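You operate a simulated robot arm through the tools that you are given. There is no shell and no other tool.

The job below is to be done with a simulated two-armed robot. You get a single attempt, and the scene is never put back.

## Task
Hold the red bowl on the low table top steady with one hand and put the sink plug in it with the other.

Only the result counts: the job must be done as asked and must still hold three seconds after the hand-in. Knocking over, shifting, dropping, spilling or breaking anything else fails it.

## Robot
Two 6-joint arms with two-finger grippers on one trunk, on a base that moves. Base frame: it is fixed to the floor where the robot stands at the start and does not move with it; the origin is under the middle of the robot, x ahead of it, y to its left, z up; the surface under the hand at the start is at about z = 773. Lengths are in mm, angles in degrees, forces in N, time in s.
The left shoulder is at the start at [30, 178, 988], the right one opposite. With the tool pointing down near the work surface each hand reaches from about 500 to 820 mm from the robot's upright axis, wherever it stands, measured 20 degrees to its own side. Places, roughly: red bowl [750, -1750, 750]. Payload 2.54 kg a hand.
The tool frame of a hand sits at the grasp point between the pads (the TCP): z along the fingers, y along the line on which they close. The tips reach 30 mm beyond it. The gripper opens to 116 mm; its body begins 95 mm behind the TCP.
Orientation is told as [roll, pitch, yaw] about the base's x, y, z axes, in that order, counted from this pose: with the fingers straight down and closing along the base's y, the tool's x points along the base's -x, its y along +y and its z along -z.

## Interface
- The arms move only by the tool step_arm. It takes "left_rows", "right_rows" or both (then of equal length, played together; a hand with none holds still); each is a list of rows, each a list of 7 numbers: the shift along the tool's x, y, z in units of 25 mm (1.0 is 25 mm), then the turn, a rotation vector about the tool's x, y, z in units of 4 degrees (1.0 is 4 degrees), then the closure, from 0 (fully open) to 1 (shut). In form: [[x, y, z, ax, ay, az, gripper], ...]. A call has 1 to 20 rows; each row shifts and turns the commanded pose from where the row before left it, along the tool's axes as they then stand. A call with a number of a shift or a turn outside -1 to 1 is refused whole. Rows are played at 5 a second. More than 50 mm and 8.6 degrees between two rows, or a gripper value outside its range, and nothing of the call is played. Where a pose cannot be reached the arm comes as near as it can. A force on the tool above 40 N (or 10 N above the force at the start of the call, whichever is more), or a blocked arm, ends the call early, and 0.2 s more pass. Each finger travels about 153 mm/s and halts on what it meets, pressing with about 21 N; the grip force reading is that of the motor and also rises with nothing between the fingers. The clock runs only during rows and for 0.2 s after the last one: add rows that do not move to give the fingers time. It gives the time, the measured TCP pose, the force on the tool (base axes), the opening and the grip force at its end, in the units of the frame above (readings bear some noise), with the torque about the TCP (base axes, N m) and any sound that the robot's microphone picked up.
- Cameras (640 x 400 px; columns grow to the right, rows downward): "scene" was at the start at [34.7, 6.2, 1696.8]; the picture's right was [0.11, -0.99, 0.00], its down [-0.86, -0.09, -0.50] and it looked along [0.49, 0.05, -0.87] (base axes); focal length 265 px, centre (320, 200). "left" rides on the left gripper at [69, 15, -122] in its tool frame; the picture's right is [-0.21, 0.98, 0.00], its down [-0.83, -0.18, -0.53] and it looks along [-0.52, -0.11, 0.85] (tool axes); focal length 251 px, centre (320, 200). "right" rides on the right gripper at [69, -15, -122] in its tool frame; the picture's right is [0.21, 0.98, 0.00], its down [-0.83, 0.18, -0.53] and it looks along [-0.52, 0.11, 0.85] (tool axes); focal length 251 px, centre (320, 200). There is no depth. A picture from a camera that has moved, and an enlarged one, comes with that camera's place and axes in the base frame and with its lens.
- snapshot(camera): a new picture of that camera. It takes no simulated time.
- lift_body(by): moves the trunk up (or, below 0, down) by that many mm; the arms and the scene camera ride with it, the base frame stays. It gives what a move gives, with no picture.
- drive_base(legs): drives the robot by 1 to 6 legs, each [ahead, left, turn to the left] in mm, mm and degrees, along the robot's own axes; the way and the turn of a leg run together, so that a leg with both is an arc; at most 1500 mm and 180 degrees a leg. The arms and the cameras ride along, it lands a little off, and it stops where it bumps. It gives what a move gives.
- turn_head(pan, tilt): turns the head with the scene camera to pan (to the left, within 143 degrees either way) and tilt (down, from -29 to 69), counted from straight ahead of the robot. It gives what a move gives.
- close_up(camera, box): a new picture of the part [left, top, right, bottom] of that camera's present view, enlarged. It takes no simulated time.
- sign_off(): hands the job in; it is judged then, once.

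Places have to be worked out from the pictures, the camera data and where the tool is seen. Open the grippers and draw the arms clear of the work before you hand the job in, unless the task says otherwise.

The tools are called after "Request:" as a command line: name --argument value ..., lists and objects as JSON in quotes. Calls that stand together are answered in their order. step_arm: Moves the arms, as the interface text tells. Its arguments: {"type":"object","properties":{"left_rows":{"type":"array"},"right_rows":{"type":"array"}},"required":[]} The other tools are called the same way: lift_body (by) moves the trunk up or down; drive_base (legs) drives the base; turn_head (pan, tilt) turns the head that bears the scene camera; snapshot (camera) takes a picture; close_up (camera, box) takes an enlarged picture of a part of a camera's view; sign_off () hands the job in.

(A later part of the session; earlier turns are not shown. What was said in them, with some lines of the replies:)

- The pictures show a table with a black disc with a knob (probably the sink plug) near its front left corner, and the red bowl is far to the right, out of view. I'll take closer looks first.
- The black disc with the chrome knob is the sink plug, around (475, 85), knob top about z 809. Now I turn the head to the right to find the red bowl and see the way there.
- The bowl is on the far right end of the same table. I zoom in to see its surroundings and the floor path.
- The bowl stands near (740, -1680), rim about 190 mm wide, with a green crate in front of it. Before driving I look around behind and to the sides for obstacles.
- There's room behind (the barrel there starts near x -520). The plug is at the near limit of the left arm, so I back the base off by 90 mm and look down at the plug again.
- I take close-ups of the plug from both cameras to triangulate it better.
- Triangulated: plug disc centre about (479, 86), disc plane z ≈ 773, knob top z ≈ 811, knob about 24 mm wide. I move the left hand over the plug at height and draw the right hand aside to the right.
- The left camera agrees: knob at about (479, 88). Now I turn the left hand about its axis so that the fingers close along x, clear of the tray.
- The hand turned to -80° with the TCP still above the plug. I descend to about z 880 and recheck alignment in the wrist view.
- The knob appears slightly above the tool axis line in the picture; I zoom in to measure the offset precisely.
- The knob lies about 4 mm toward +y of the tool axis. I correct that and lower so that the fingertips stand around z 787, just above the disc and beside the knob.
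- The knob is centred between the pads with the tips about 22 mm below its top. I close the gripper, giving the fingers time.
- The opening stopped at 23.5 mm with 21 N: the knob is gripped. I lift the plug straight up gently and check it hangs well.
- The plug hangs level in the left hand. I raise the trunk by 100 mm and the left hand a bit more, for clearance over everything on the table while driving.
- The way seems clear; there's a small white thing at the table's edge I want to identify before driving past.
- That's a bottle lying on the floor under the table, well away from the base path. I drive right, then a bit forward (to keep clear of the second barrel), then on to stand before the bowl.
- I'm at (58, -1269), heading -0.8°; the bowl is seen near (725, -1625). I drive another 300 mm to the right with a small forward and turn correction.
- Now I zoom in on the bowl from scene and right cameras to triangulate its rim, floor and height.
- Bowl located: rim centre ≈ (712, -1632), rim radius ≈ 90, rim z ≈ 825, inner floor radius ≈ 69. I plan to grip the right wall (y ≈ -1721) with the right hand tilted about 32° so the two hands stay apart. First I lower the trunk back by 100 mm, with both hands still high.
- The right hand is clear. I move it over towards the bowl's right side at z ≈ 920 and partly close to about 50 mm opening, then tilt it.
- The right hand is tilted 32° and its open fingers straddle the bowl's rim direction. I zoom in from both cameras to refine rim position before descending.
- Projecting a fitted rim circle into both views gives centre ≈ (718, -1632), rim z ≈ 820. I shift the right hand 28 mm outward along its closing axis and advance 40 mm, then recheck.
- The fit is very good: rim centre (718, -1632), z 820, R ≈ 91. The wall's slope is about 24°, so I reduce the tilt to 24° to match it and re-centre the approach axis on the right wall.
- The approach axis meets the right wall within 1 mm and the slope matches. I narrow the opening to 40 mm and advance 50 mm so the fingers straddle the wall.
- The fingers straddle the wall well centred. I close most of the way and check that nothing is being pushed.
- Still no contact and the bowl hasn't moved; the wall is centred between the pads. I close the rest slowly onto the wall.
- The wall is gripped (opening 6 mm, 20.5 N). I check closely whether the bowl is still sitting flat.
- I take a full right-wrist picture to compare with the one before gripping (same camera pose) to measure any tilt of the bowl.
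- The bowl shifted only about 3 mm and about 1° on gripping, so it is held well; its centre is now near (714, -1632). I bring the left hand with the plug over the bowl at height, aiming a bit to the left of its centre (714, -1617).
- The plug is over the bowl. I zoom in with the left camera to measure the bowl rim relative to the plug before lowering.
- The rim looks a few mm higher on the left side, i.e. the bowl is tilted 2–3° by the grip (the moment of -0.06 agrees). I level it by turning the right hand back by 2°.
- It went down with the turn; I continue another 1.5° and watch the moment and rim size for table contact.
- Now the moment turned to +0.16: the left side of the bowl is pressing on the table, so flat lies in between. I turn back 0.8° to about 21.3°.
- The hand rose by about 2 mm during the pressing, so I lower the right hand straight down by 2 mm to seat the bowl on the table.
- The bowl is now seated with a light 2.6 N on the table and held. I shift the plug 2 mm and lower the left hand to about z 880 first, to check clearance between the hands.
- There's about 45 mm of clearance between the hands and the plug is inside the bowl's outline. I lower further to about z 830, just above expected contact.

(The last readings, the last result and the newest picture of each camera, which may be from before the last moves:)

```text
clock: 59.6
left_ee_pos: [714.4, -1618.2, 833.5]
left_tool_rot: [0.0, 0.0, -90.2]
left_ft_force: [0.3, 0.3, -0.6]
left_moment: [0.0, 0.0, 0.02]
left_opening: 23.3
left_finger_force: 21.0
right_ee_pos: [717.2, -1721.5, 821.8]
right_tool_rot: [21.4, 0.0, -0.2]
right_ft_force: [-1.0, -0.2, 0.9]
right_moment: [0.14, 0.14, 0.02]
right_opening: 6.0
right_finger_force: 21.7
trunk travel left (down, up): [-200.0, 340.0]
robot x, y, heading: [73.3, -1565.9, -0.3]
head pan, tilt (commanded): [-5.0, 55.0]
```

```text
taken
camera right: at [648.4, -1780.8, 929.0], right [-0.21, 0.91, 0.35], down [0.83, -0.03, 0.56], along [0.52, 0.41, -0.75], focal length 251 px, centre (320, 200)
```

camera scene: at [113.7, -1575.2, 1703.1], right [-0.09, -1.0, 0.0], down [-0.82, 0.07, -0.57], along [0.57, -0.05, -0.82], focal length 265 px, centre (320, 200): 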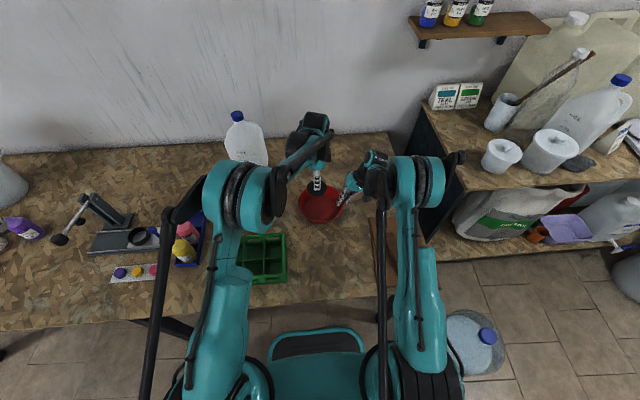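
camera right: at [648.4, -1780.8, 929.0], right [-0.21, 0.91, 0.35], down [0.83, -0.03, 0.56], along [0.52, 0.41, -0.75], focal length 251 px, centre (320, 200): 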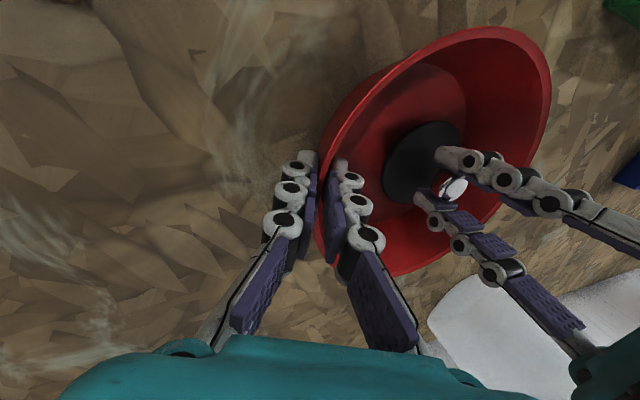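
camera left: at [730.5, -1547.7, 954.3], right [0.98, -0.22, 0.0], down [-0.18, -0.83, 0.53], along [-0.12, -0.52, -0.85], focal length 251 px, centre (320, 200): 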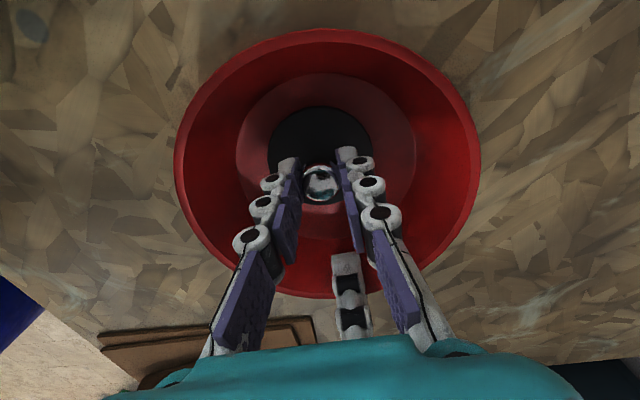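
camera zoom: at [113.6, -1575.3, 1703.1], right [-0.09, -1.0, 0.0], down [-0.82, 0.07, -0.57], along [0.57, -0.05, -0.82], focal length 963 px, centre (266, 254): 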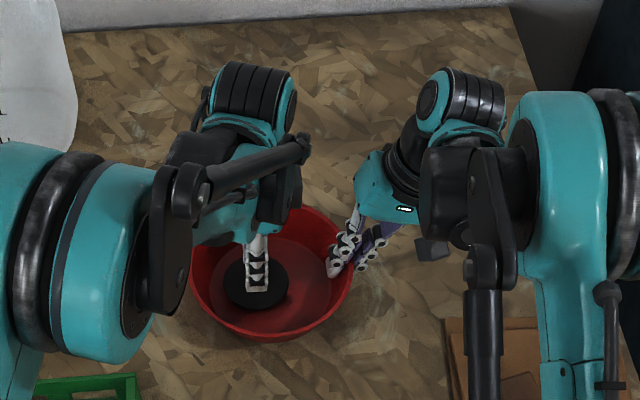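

The plug is inside the bowl about 10 mm above its floor. I lower in small steps while watching the force.

Request:
step_arm --left_rows '[[0, 0, 0.1, 0, 0, 0, 1], [0, 0, 0.1, 0, 0, 0, 1], [0, 0, 0.08, 0, 0, 0, 1], [0, 0, 0, 0, 0, 0, 1]]'

Request:
close_up --camera "right" --box '[340, 60, 560, 240]'

```text
clock: 60.6
left_ee_pos: [714.4, -1615.9, 824.6]
left_tool_rot: [0.0, -0.1, -90.3]
left_ft_force: [0.1, 0.2, -0.8]
left_moment: [0.02, 0.03, -0.01]
left_opening: 23.2
left_finger_force: 20.8
right_ee_pos: [718.3, -1721.4, 821.2]
right_tool_rot: [21.4, 0.0, -0.2]
right_ft_force: [0.9, 0.7, 0.9]
right_moment: [0.16, 0.17, 0.0]
right_opening: 6.0
right_finger_force: 21.3
trunk travel left (down, up): [-200.0, 340.0]
robot x, y, heading: [73.5, -1565.2, -0.0]
head pan, tilt (commanded): [-5.0, 55.0]
```

```text
2.22 times, centred on (450, 150) of right
camera zoom: at [648.4, -1780.8, 929.0], right [-0.21, 0.91, 0.35], down [0.83, -0.03, 0.56], along [0.52, 0.41, -0.75], focal length 559 px, centre (31, 311)
```

zoom: 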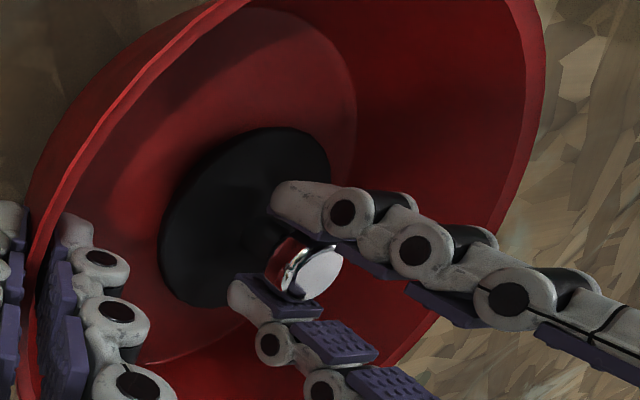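

No contact yet at z ≈ 825; I continue in 1.5 mm steps.

Request:
step_arm --left_rows '[[0, 0, 0.06, 0, 0, 0, 1], [0, 0, 0.06, 0, 0, 0, 1], [0, 0, 0, 0, 0, 0, 1]]'

Request:
close_up --camera "right" --box '[340, 60, 560, 240]'

```text
clock: 61.4
left_ee_pos: [715.1, -1615.9, 823.3]
left_tool_rot: [0.1, -0.1, -90.2]
left_ft_force: [1.2, -2.0, 28.9]
left_moment: [-0.45, -0.02, -0.04]
left_opening: 23.3
left_finger_force: 21.3
right_ee_pos: [716.6, -1721.6, 821.1]
right_tool_rot: [21.2, -0.1, -0.3]
right_ft_force: [-0.1, 0.0, -12.8]
right_moment: [-0.13, 0.34, -0.06]
right_opening: 6.1
right_finger_force: 21.2
trunk travel left (down, up): [-200.0, 340.0]
robot x, y, heading: [73.9, -1572.1, -0.3]
head pan, tilt (commanded): [-5.0, 55.0]
```

```text
2.22 times, centred on (450, 150) of right
camera zoom: at [647.5, -1780.9, 929.4], right [-0.21, 0.91, 0.35], down [0.83, -0.03, 0.56], along [0.52, 0.41, -0.75], focal length 559 px, centre (31, 311)
```

zoom: 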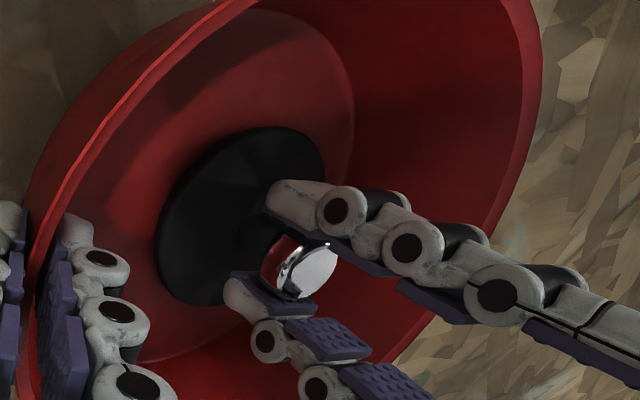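

Contact: the plug sits on the bowl floor with 29 N, a bit firm. I ease up by about 1.2 mm before releasing.

Request:
step_arm --left_rows '[[0, 0, -0.05, 0, 0, 0, 1], [0, 0, 0, 0, 0, 0, 1]]'

```text
clock: 62.0
left_ee_pos: [713.8, -1615.6, 823.1]
left_tool_rot: [0.1, 0.0, -90.2]
left_ft_force: [1.4, 2.6, 17.7]
left_moment: [-0.04, -0.07, 0.02]
left_opening: 23.4
left_finger_force: 21.2
right_ee_pos: [717.9, -1721.7, 821.0]
right_tool_rot: [21.3, 0.0, -0.2]
right_ft_force: [-0.3, -1.9, -5.9]
right_moment: [-0.08, 0.25, -0.11]
right_opening: 5.9
right_finger_force: 21.3
trunk travel left (down, up): [-200.0, 340.0]
robot x, y, heading: [74.2, -1565.8, -0.4]
head pan, tilt (commanded): [-5.0, 55.0]
```

Still 17.7 N; I ease up a little more.

Request:
step_arm --left_rows '[[0, 0, -0.05, 0, 0, 0, 1], [0, 0, 0, 0, 0, 0, 1]]'

```text
clock: 62.6
left_ee_pos: [715.0, -1619.0, 822.9]
left_tool_rot: [0.1, -0.1, -90.3]
left_ft_force: [0.1, 0.2, -0.9]
left_moment: [-0.03, -0.01, 0.01]
left_opening: 23.3
left_finger_force: 20.6
right_ee_pos: [717.4, -1721.7, 820.6]
right_tool_rot: [21.4, 0.0, -0.2]
right_ft_force: [1.0, -0.7, 0.8]
right_moment: [0.1, 0.04, -0.03]
right_opening: 6.1
right_finger_force: 21.1
trunk travel left (down, up): [-200.0, 340.0]
robot x, y, heading: [70.8, -1568.3, -0.4]
head pan, tilt (commanded): [-5.0, 55.0]
```

The load is off, the plug just touching the floor. I open the left gripper slowly to about 46 mm.

Request:
step_arm --left_rows '[[0, 0, 0, 0, 0, 0, 0.78], [0, 0, 0, 0, 0, 0, 0.7], [0, 0, 0, 0, 0, 0, 0.6], [0, 0, 0, 0, 0, 0, 0.6], [0, 0, 0, 0, 0, 0, 0.6]]'

Request:
snapshot --camera "left"

Request:
close_up --camera "right" --box '[340, 60, 560, 240]'

```text
clock: 63.8
left_ee_pos: [716.1, -1617.4, 823.6]
left_tool_rot: [0.0, 0.0, -90.1]
left_ft_force: [-0.6, -0.2, -0.9]
left_moment: [0.0, 0.02, -0.01]
left_opening: 46.4
left_finger_force: 0.0
right_ee_pos: [717.5, -1721.5, 820.7]
right_tool_rot: [21.4, 0.0, -0.2]
right_ft_force: [0.5, 0.2, 0.8]
right_moment: [0.09, 0.06, -0.04]
right_opening: 6.1
right_finger_force: 20.7
trunk travel left (down, up): [-200.0, 340.0]
robot x, y, heading: [73.4, -1567.4, -0.1]
head pan, tilt (commanded): [-5.0, 55.0]
```

```text
taken
camera left: at [731.0, -1547.3, 945.7], right [0.98, -0.22, 0.0], down [-0.18, -0.83, 0.53], along [-0.12, -0.52, -0.85], focal length 251 px, centre (320, 200)
```

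left: 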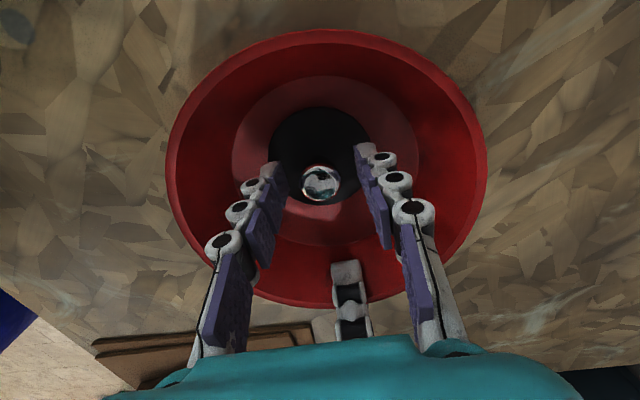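

```text
2.22 times, centred on (450, 150) of right
camera zoom: at [648.4, -1780.8, 928.9], right [-0.21, 0.91, 0.35], down [0.83, -0.03, 0.56], along [0.52, 0.41, -0.75], focal length 559 px, centre (31, 311)
```

zoom: 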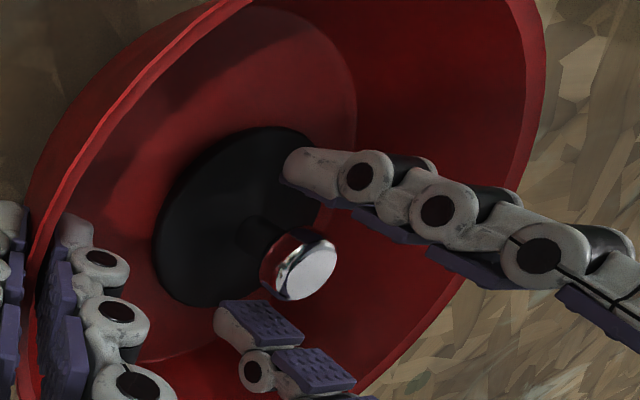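

The knob is free and the plug stands upright on the bowl floor. I raise the left hand straight up, slowly at first.

Request:
step_arm --left_rows '[[0, 0, -0.3, 0, 0, 0, 0.6], [0, 0, -0.5, 0, 0, 0, 0.6], [0, 0, -0.8, 0, 0, 0, 0.6], [0, 0, -0.9, 0, 0, 0, 0.6], [0, 0, -0.9, 0, 0, 0, 0.6], [0, 0, -0.9, 0, 0, 0, 0.6], [0, 0, -0.9, 0, 0, 0, 0.6], [0, 0, 0, 0, 0, 0, 0.6]]'

Request:
snapshot --camera "left"

Request:
snapshot --camera "right"

```text
clock: 65.6
left_ee_pos: [712.9, -1614.7, 952.3]
left_tool_rot: [0.0, -0.1, -90.2]
left_ft_force: [-0.9, 0.3, 0.1]
left_moment: [0.04, 0.01, -0.02]
left_opening: 46.5
left_finger_force: 0.0
right_ee_pos: [718.2, -1721.4, 820.6]
right_tool_rot: [21.3, 0.0, -0.2]
right_ft_force: [-0.2, -0.1, -0.4]
right_moment: [0.11, 0.11, -0.01]
right_opening: 6.1
right_finger_force: 20.8
trunk travel left (down, up): [-200.0, 340.0]
robot x, y, heading: [75.4, -1570.5, -0.3]
head pan, tilt (commanded): [-5.0, 55.0]
```

```text
taken
camera left: at [729.1, -1545.1, 1075.1], right [0.98, -0.22, 0.0], down [-0.18, -0.83, 0.53], along [-0.12, -0.52, -0.85], focal length 251 px, centre (320, 200)
```

left: 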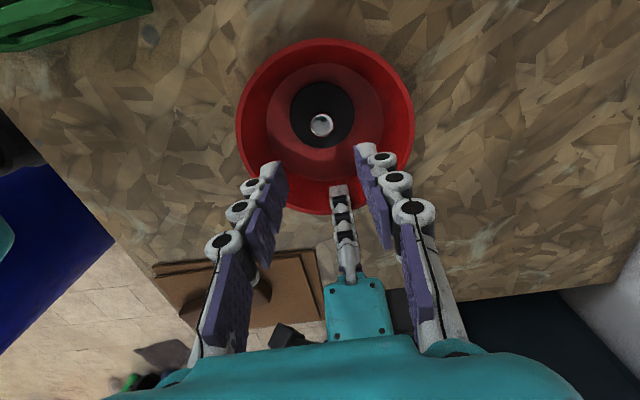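

```text
taken
camera right: at [648.4, -1780.8, 928.9], right [-0.21, 0.91, 0.35], down [0.83, -0.03, 0.56], along [0.52, 0.41, -0.75], focal length 251 px, centre (320, 200)
```

right: 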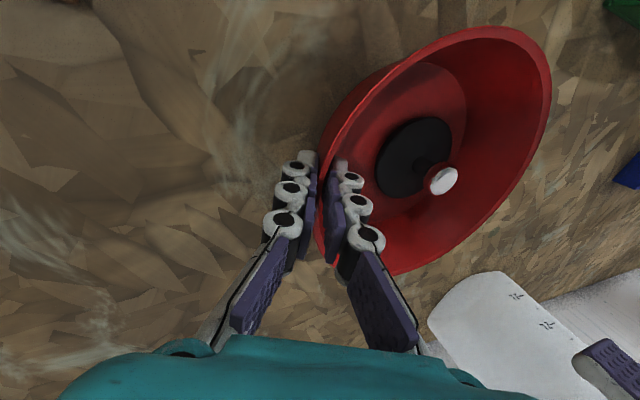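

The plug sits in the bowl and the left hand is clear. Now I release the bowl wall gradually with the right hand to about 38 mm.

Request:
step_arm --right_rows '[[0, 0, 0, 0, 0, 0, 0.94], [0, 0, 0, 0, 0, 0, 0.92], [0, 0, 0, 0, 0, 0, 0.89], [0, 0, 0, 0, 0, 0, 0.84], [0, 0, 0, 0, 0, 0, 0.78], [0, 0, 0, 0, 0, 0, 0.72], [0, 0, 0, 0, 0, 0, 0.67], [0, 0, 0, 0, 0, 0, 0.67]]'

Request:
snapshot --camera "right"

Request:
snapshot --camera "left"

```text
clock: 67.4
left_ee_pos: [712.5, -1614.4, 953.2]
left_tool_rot: [-0.1, 0.0, -90.1]
left_ft_force: [0.2, -0.7, 0.5]
left_moment: [0.0, 0.01, 0.01]
left_opening: 46.4
left_finger_force: 0.1
right_ee_pos: [717.6, -1721.4, 820.0]
right_tool_rot: [21.2, -0.1, -0.2]
right_ft_force: [-0.4, -0.3, -0.7]
right_moment: [0.01, 0.0, 0.0]
right_opening: 38.3
right_finger_force: 0.0
trunk travel left (down, up): [-200.0, 340.0]
robot x, y, heading: [73.0, -1569.7, -0.2]
head pan, tilt (commanded): [-5.0, 55.0]
```

```text
taken
camera right: at [648.4, -1780.8, 929.0], right [-0.21, 0.91, 0.35], down [0.83, -0.03, 0.56], along [0.52, 0.41, -0.75], focal length 251 px, centre (320, 200)
```

right: 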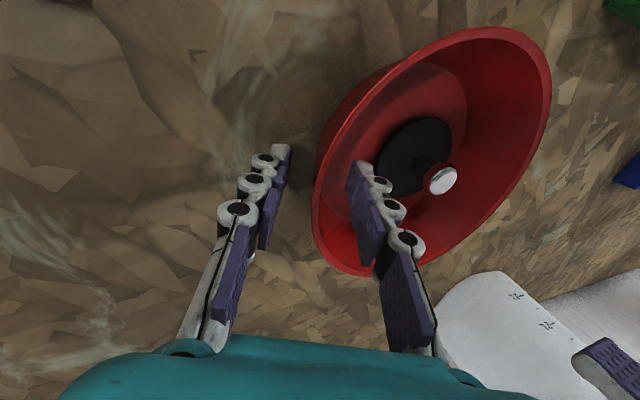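

```text
taken
camera left: at [729.1, -1545.1, 1074.9], right [0.98, -0.22, 0.0], down [-0.18, -0.83, 0.53], along [-0.12, -0.52, -0.85], focal length 251 px, centre (320, 200)
```

left: 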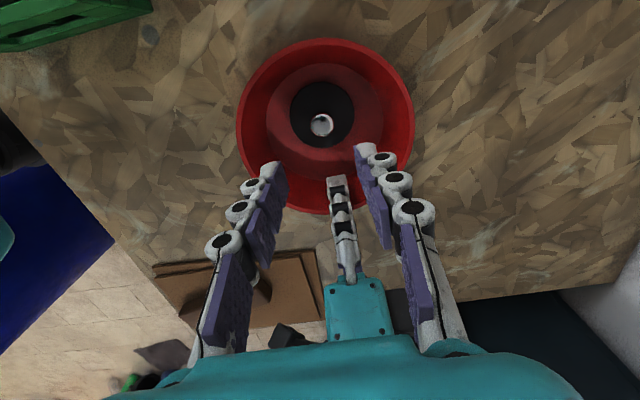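

The bowl stayed put after release. I withdraw the right hand back along its axis, out of the wall.

Request:
step_arm --right_rows '[[0, 0, -0.3, 0, 0, 0, 0.67], [0, 0, -0.5, 0, 0, 0, 0.67], [0, 0, -0.7, 0, 0, 0, 0.67], [0, 0, -0.8, 0, 0, 0, 0.67], [0, 0, -0.9, 0, 0, 0, 0.67], [0, 0, -0.9, 0, 0, 0, 0.67], [0, 0, -0.9, 0, 0, 0, 0.67], [0, 0, 0, 0, 0, 0, 0.67]]'

Request:
snapshot --camera "right"

Request:
snapshot --camera "scene"

```text
clock: 69.2
left_ee_pos: [714.2, -1616.4, 953.2]
left_tool_rot: [0.0, 0.0, -90.3]
left_ft_force: [0.2, 0.4, 0.0]
left_moment: [-0.04, 0.0, 0.01]
left_opening: 46.4
left_finger_force: 0.2
right_ee_pos: [716.5, -1767.7, 934.5]
right_tool_rot: [21.2, -0.1, -0.2]
right_ft_force: [-0.6, 0.2, -0.2]
right_moment: [-0.01, 0.02, -0.03]
right_opening: 38.0
right_finger_force: 0.1
trunk travel left (down, up): [-200.0, 340.0]
robot x, y, heading: [74.2, -1565.8, -0.2]
head pan, tilt (commanded): [-5.0, 55.0]
```

```text
taken
camera right: at [647.8, -1826.6, 1044.4], right [-0.21, 0.91, 0.35], down [0.83, -0.03, 0.56], along [0.52, 0.41, -0.75], focal length 251 px, centre (320, 200)
```

right: 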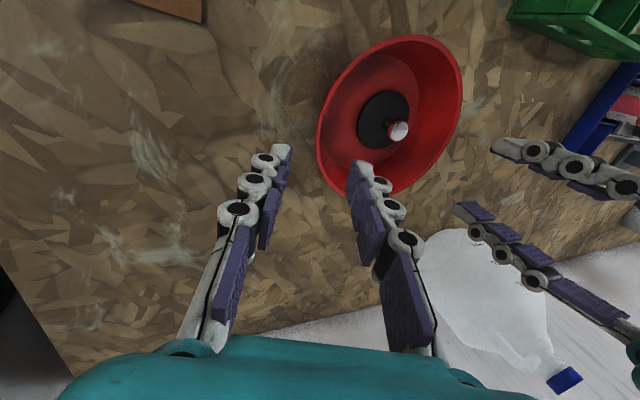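

```text
taken
camera scene: at [114.0, -1575.4, 1703.0], right [-0.09, -1.0, 0.0], down [-0.82, 0.07, -0.57], along [0.57, -0.05, -0.82], focal length 265 px, centre (320, 200)
```

scene: 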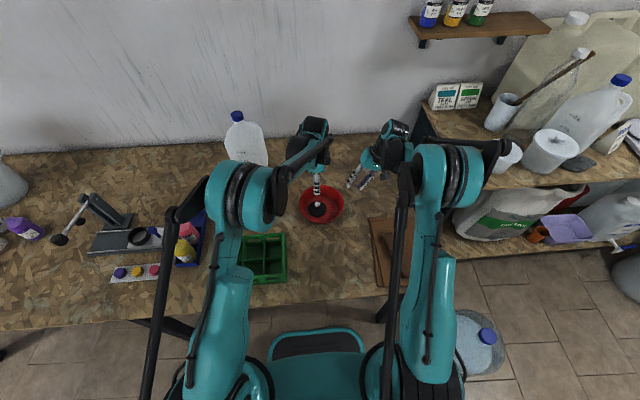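

Plug and bowl look good. I now raise and draw both hands further away from the bowl, and open the grippers.

Request:
step_arm --left_rows '[[0, 0, -0.9, 0, 0, 0, 0.6], [0, 0, -0.9, 0, 0, 0, 0.6], [0.6, -0.3, 0, 0, 0, 0, 0.5], [0.8, -0.43, 0, 0, 0, 0, 0.4], [0.8, -0.43, 0, 0, 0, 0, 0.2], [0.8, -0.43, 0, 0, 0, 0, 0], [0.8, -0.43, 0, 0, 0, 0, 0], [0.8, -0.43, 0, 0, 0, 0, 0], [0.5, -0.3, 0, 0, 0, 0, 0], [0, 0, 0, 0, 0, 0, 0]]' --right_rows '[[0, 0, -0.8, 0, 0, 0, 0.67], [0, 0, -0.8, 0, 0, 0, 0.67], [0, 0, -0.8, 0, 0, 0, 0.5], [0.4, -0.4, 0, 0, 0, 0, 0.3], [0.4, -0.4, 0, 0, 0, 0, 0.1], [0.4, -0.4, 0, 0, 0, 0, 0], [0.4, -0.4, 0, 0, 0, 0, 0], [0.4, 0, 0, 0, 0, 0, 0], [0.4, 0, 0, 0, 0, 0, 0], [0, 0, 0, 0, 0, 0, 0]]'

Request:
snapshot --camera "scene"

Request:
close_up --camera "scene" --box '[270, 150, 390, 240]'

Request:
snapshot --camera "right"

Request:
snapshot --camera "left"

```text
clock: 71.4
left_ee_pos: [646.3, -1488.1, 997.1]
left_tool_rot: [0.0, 0.1, -90.2]
left_ft_force: [0.0, 0.5, 0.6]
left_moment: [0.02, 0.01, 0.03]
left_opening: 116.0
left_finger_force: 0.0
right_ee_pos: [658.3, -1826.0, 976.4]
right_tool_rot: [21.3, 0.0, -0.1]
right_ft_force: [0.6, 0.5, 0.9]
right_moment: [0.0, 0.03, 0.03]
right_opening: 115.9
right_finger_force: 0.0
trunk travel left (down, up): [-200.0, 340.0]
robot x, y, heading: [73.1, -1568.2, -0.1]
head pan, tilt (commanded): [-5.0, 55.0]
```

```text
taken
camera scene: at [114.0, -1575.4, 1703.0], right [-0.09, -1.0, 0.0], down [-0.82, 0.07, -0.57], along [0.57, -0.05, -0.82], focal length 265 px, centre (320, 200)
```

scene: 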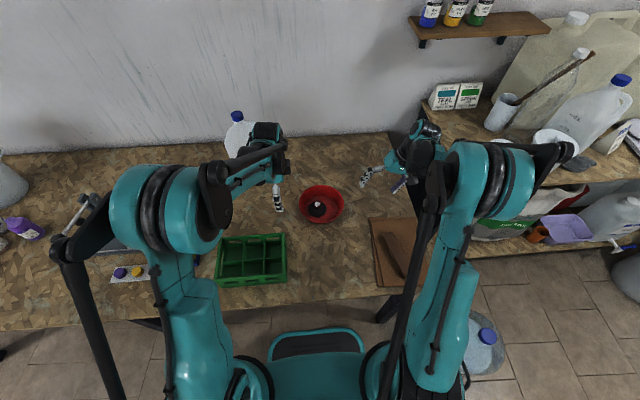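

```text
4.44 times, centred on (330, 195) of scene
camera zoom: at [114.0, -1575.4, 1703.0], right [-0.09, -1.0, 0.0], down [-0.82, 0.07, -0.57], along [0.57, -0.05, -0.82], focal length 1177 px, centre (276, 222)
```

zoom: 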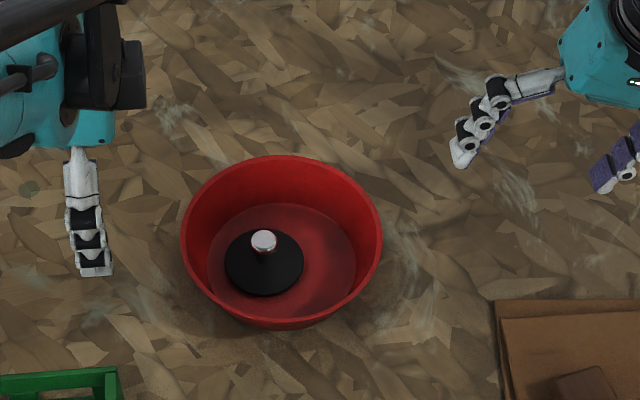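

```text
taken
camera right: at [589.4, -1886.2, 1086.1], right [-0.21, 0.91, 0.35], down [0.83, -0.03, 0.56], along [0.52, 0.41, -0.75], focal length 251 px, centre (320, 200)
```

right: 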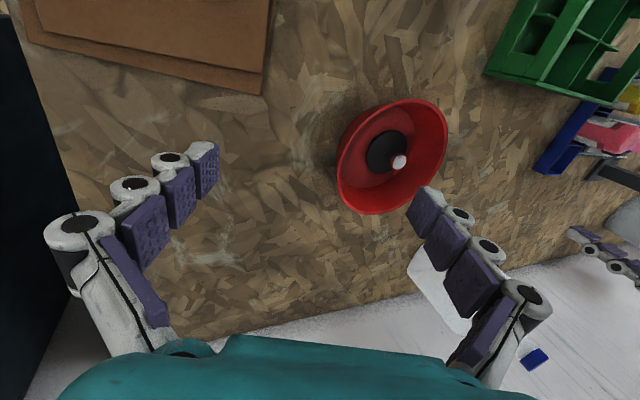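

```text
taken
camera left: at [662.3, -1418.9, 1119.4], right [0.98, -0.22, 0.0], down [-0.18, -0.83, 0.53], along [-0.12, -0.52, -0.85], focal length 251 px, centre (320, 200)
```

left: 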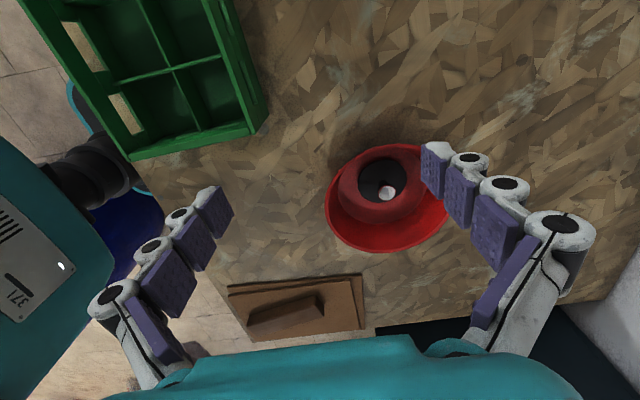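

The plug stands in the red bowl, which moved only about 2–3 mm, both hands are open and clear, and nothing else was touched. I hand in the job.

Request:
sign_off

```text
The job is handed in.
```

The sink plug is now standing upright in the red bowl, and I've handed the job in. The hand-in returned no verdict, so I can't say how it was judged.

- **Holding the bowl:** The right hand gripped the bowl's right wall while the left hand set the plug on the bowl floor. The bowl ended about 2–3 mm from where it started. It tilted a few degrees when first gripped, and I levelled it before placing the plug.
- **Contact force:** The plug touched down with a peak of about 29 N. I backed off until the load was gone before letting go.
- **Surroundings:** I saw nothing else knocked over or moved, and the base didn't bump anything on the way.
- **End state:** Both grippers are open, and both arms are raised and drawn back from the bowl.
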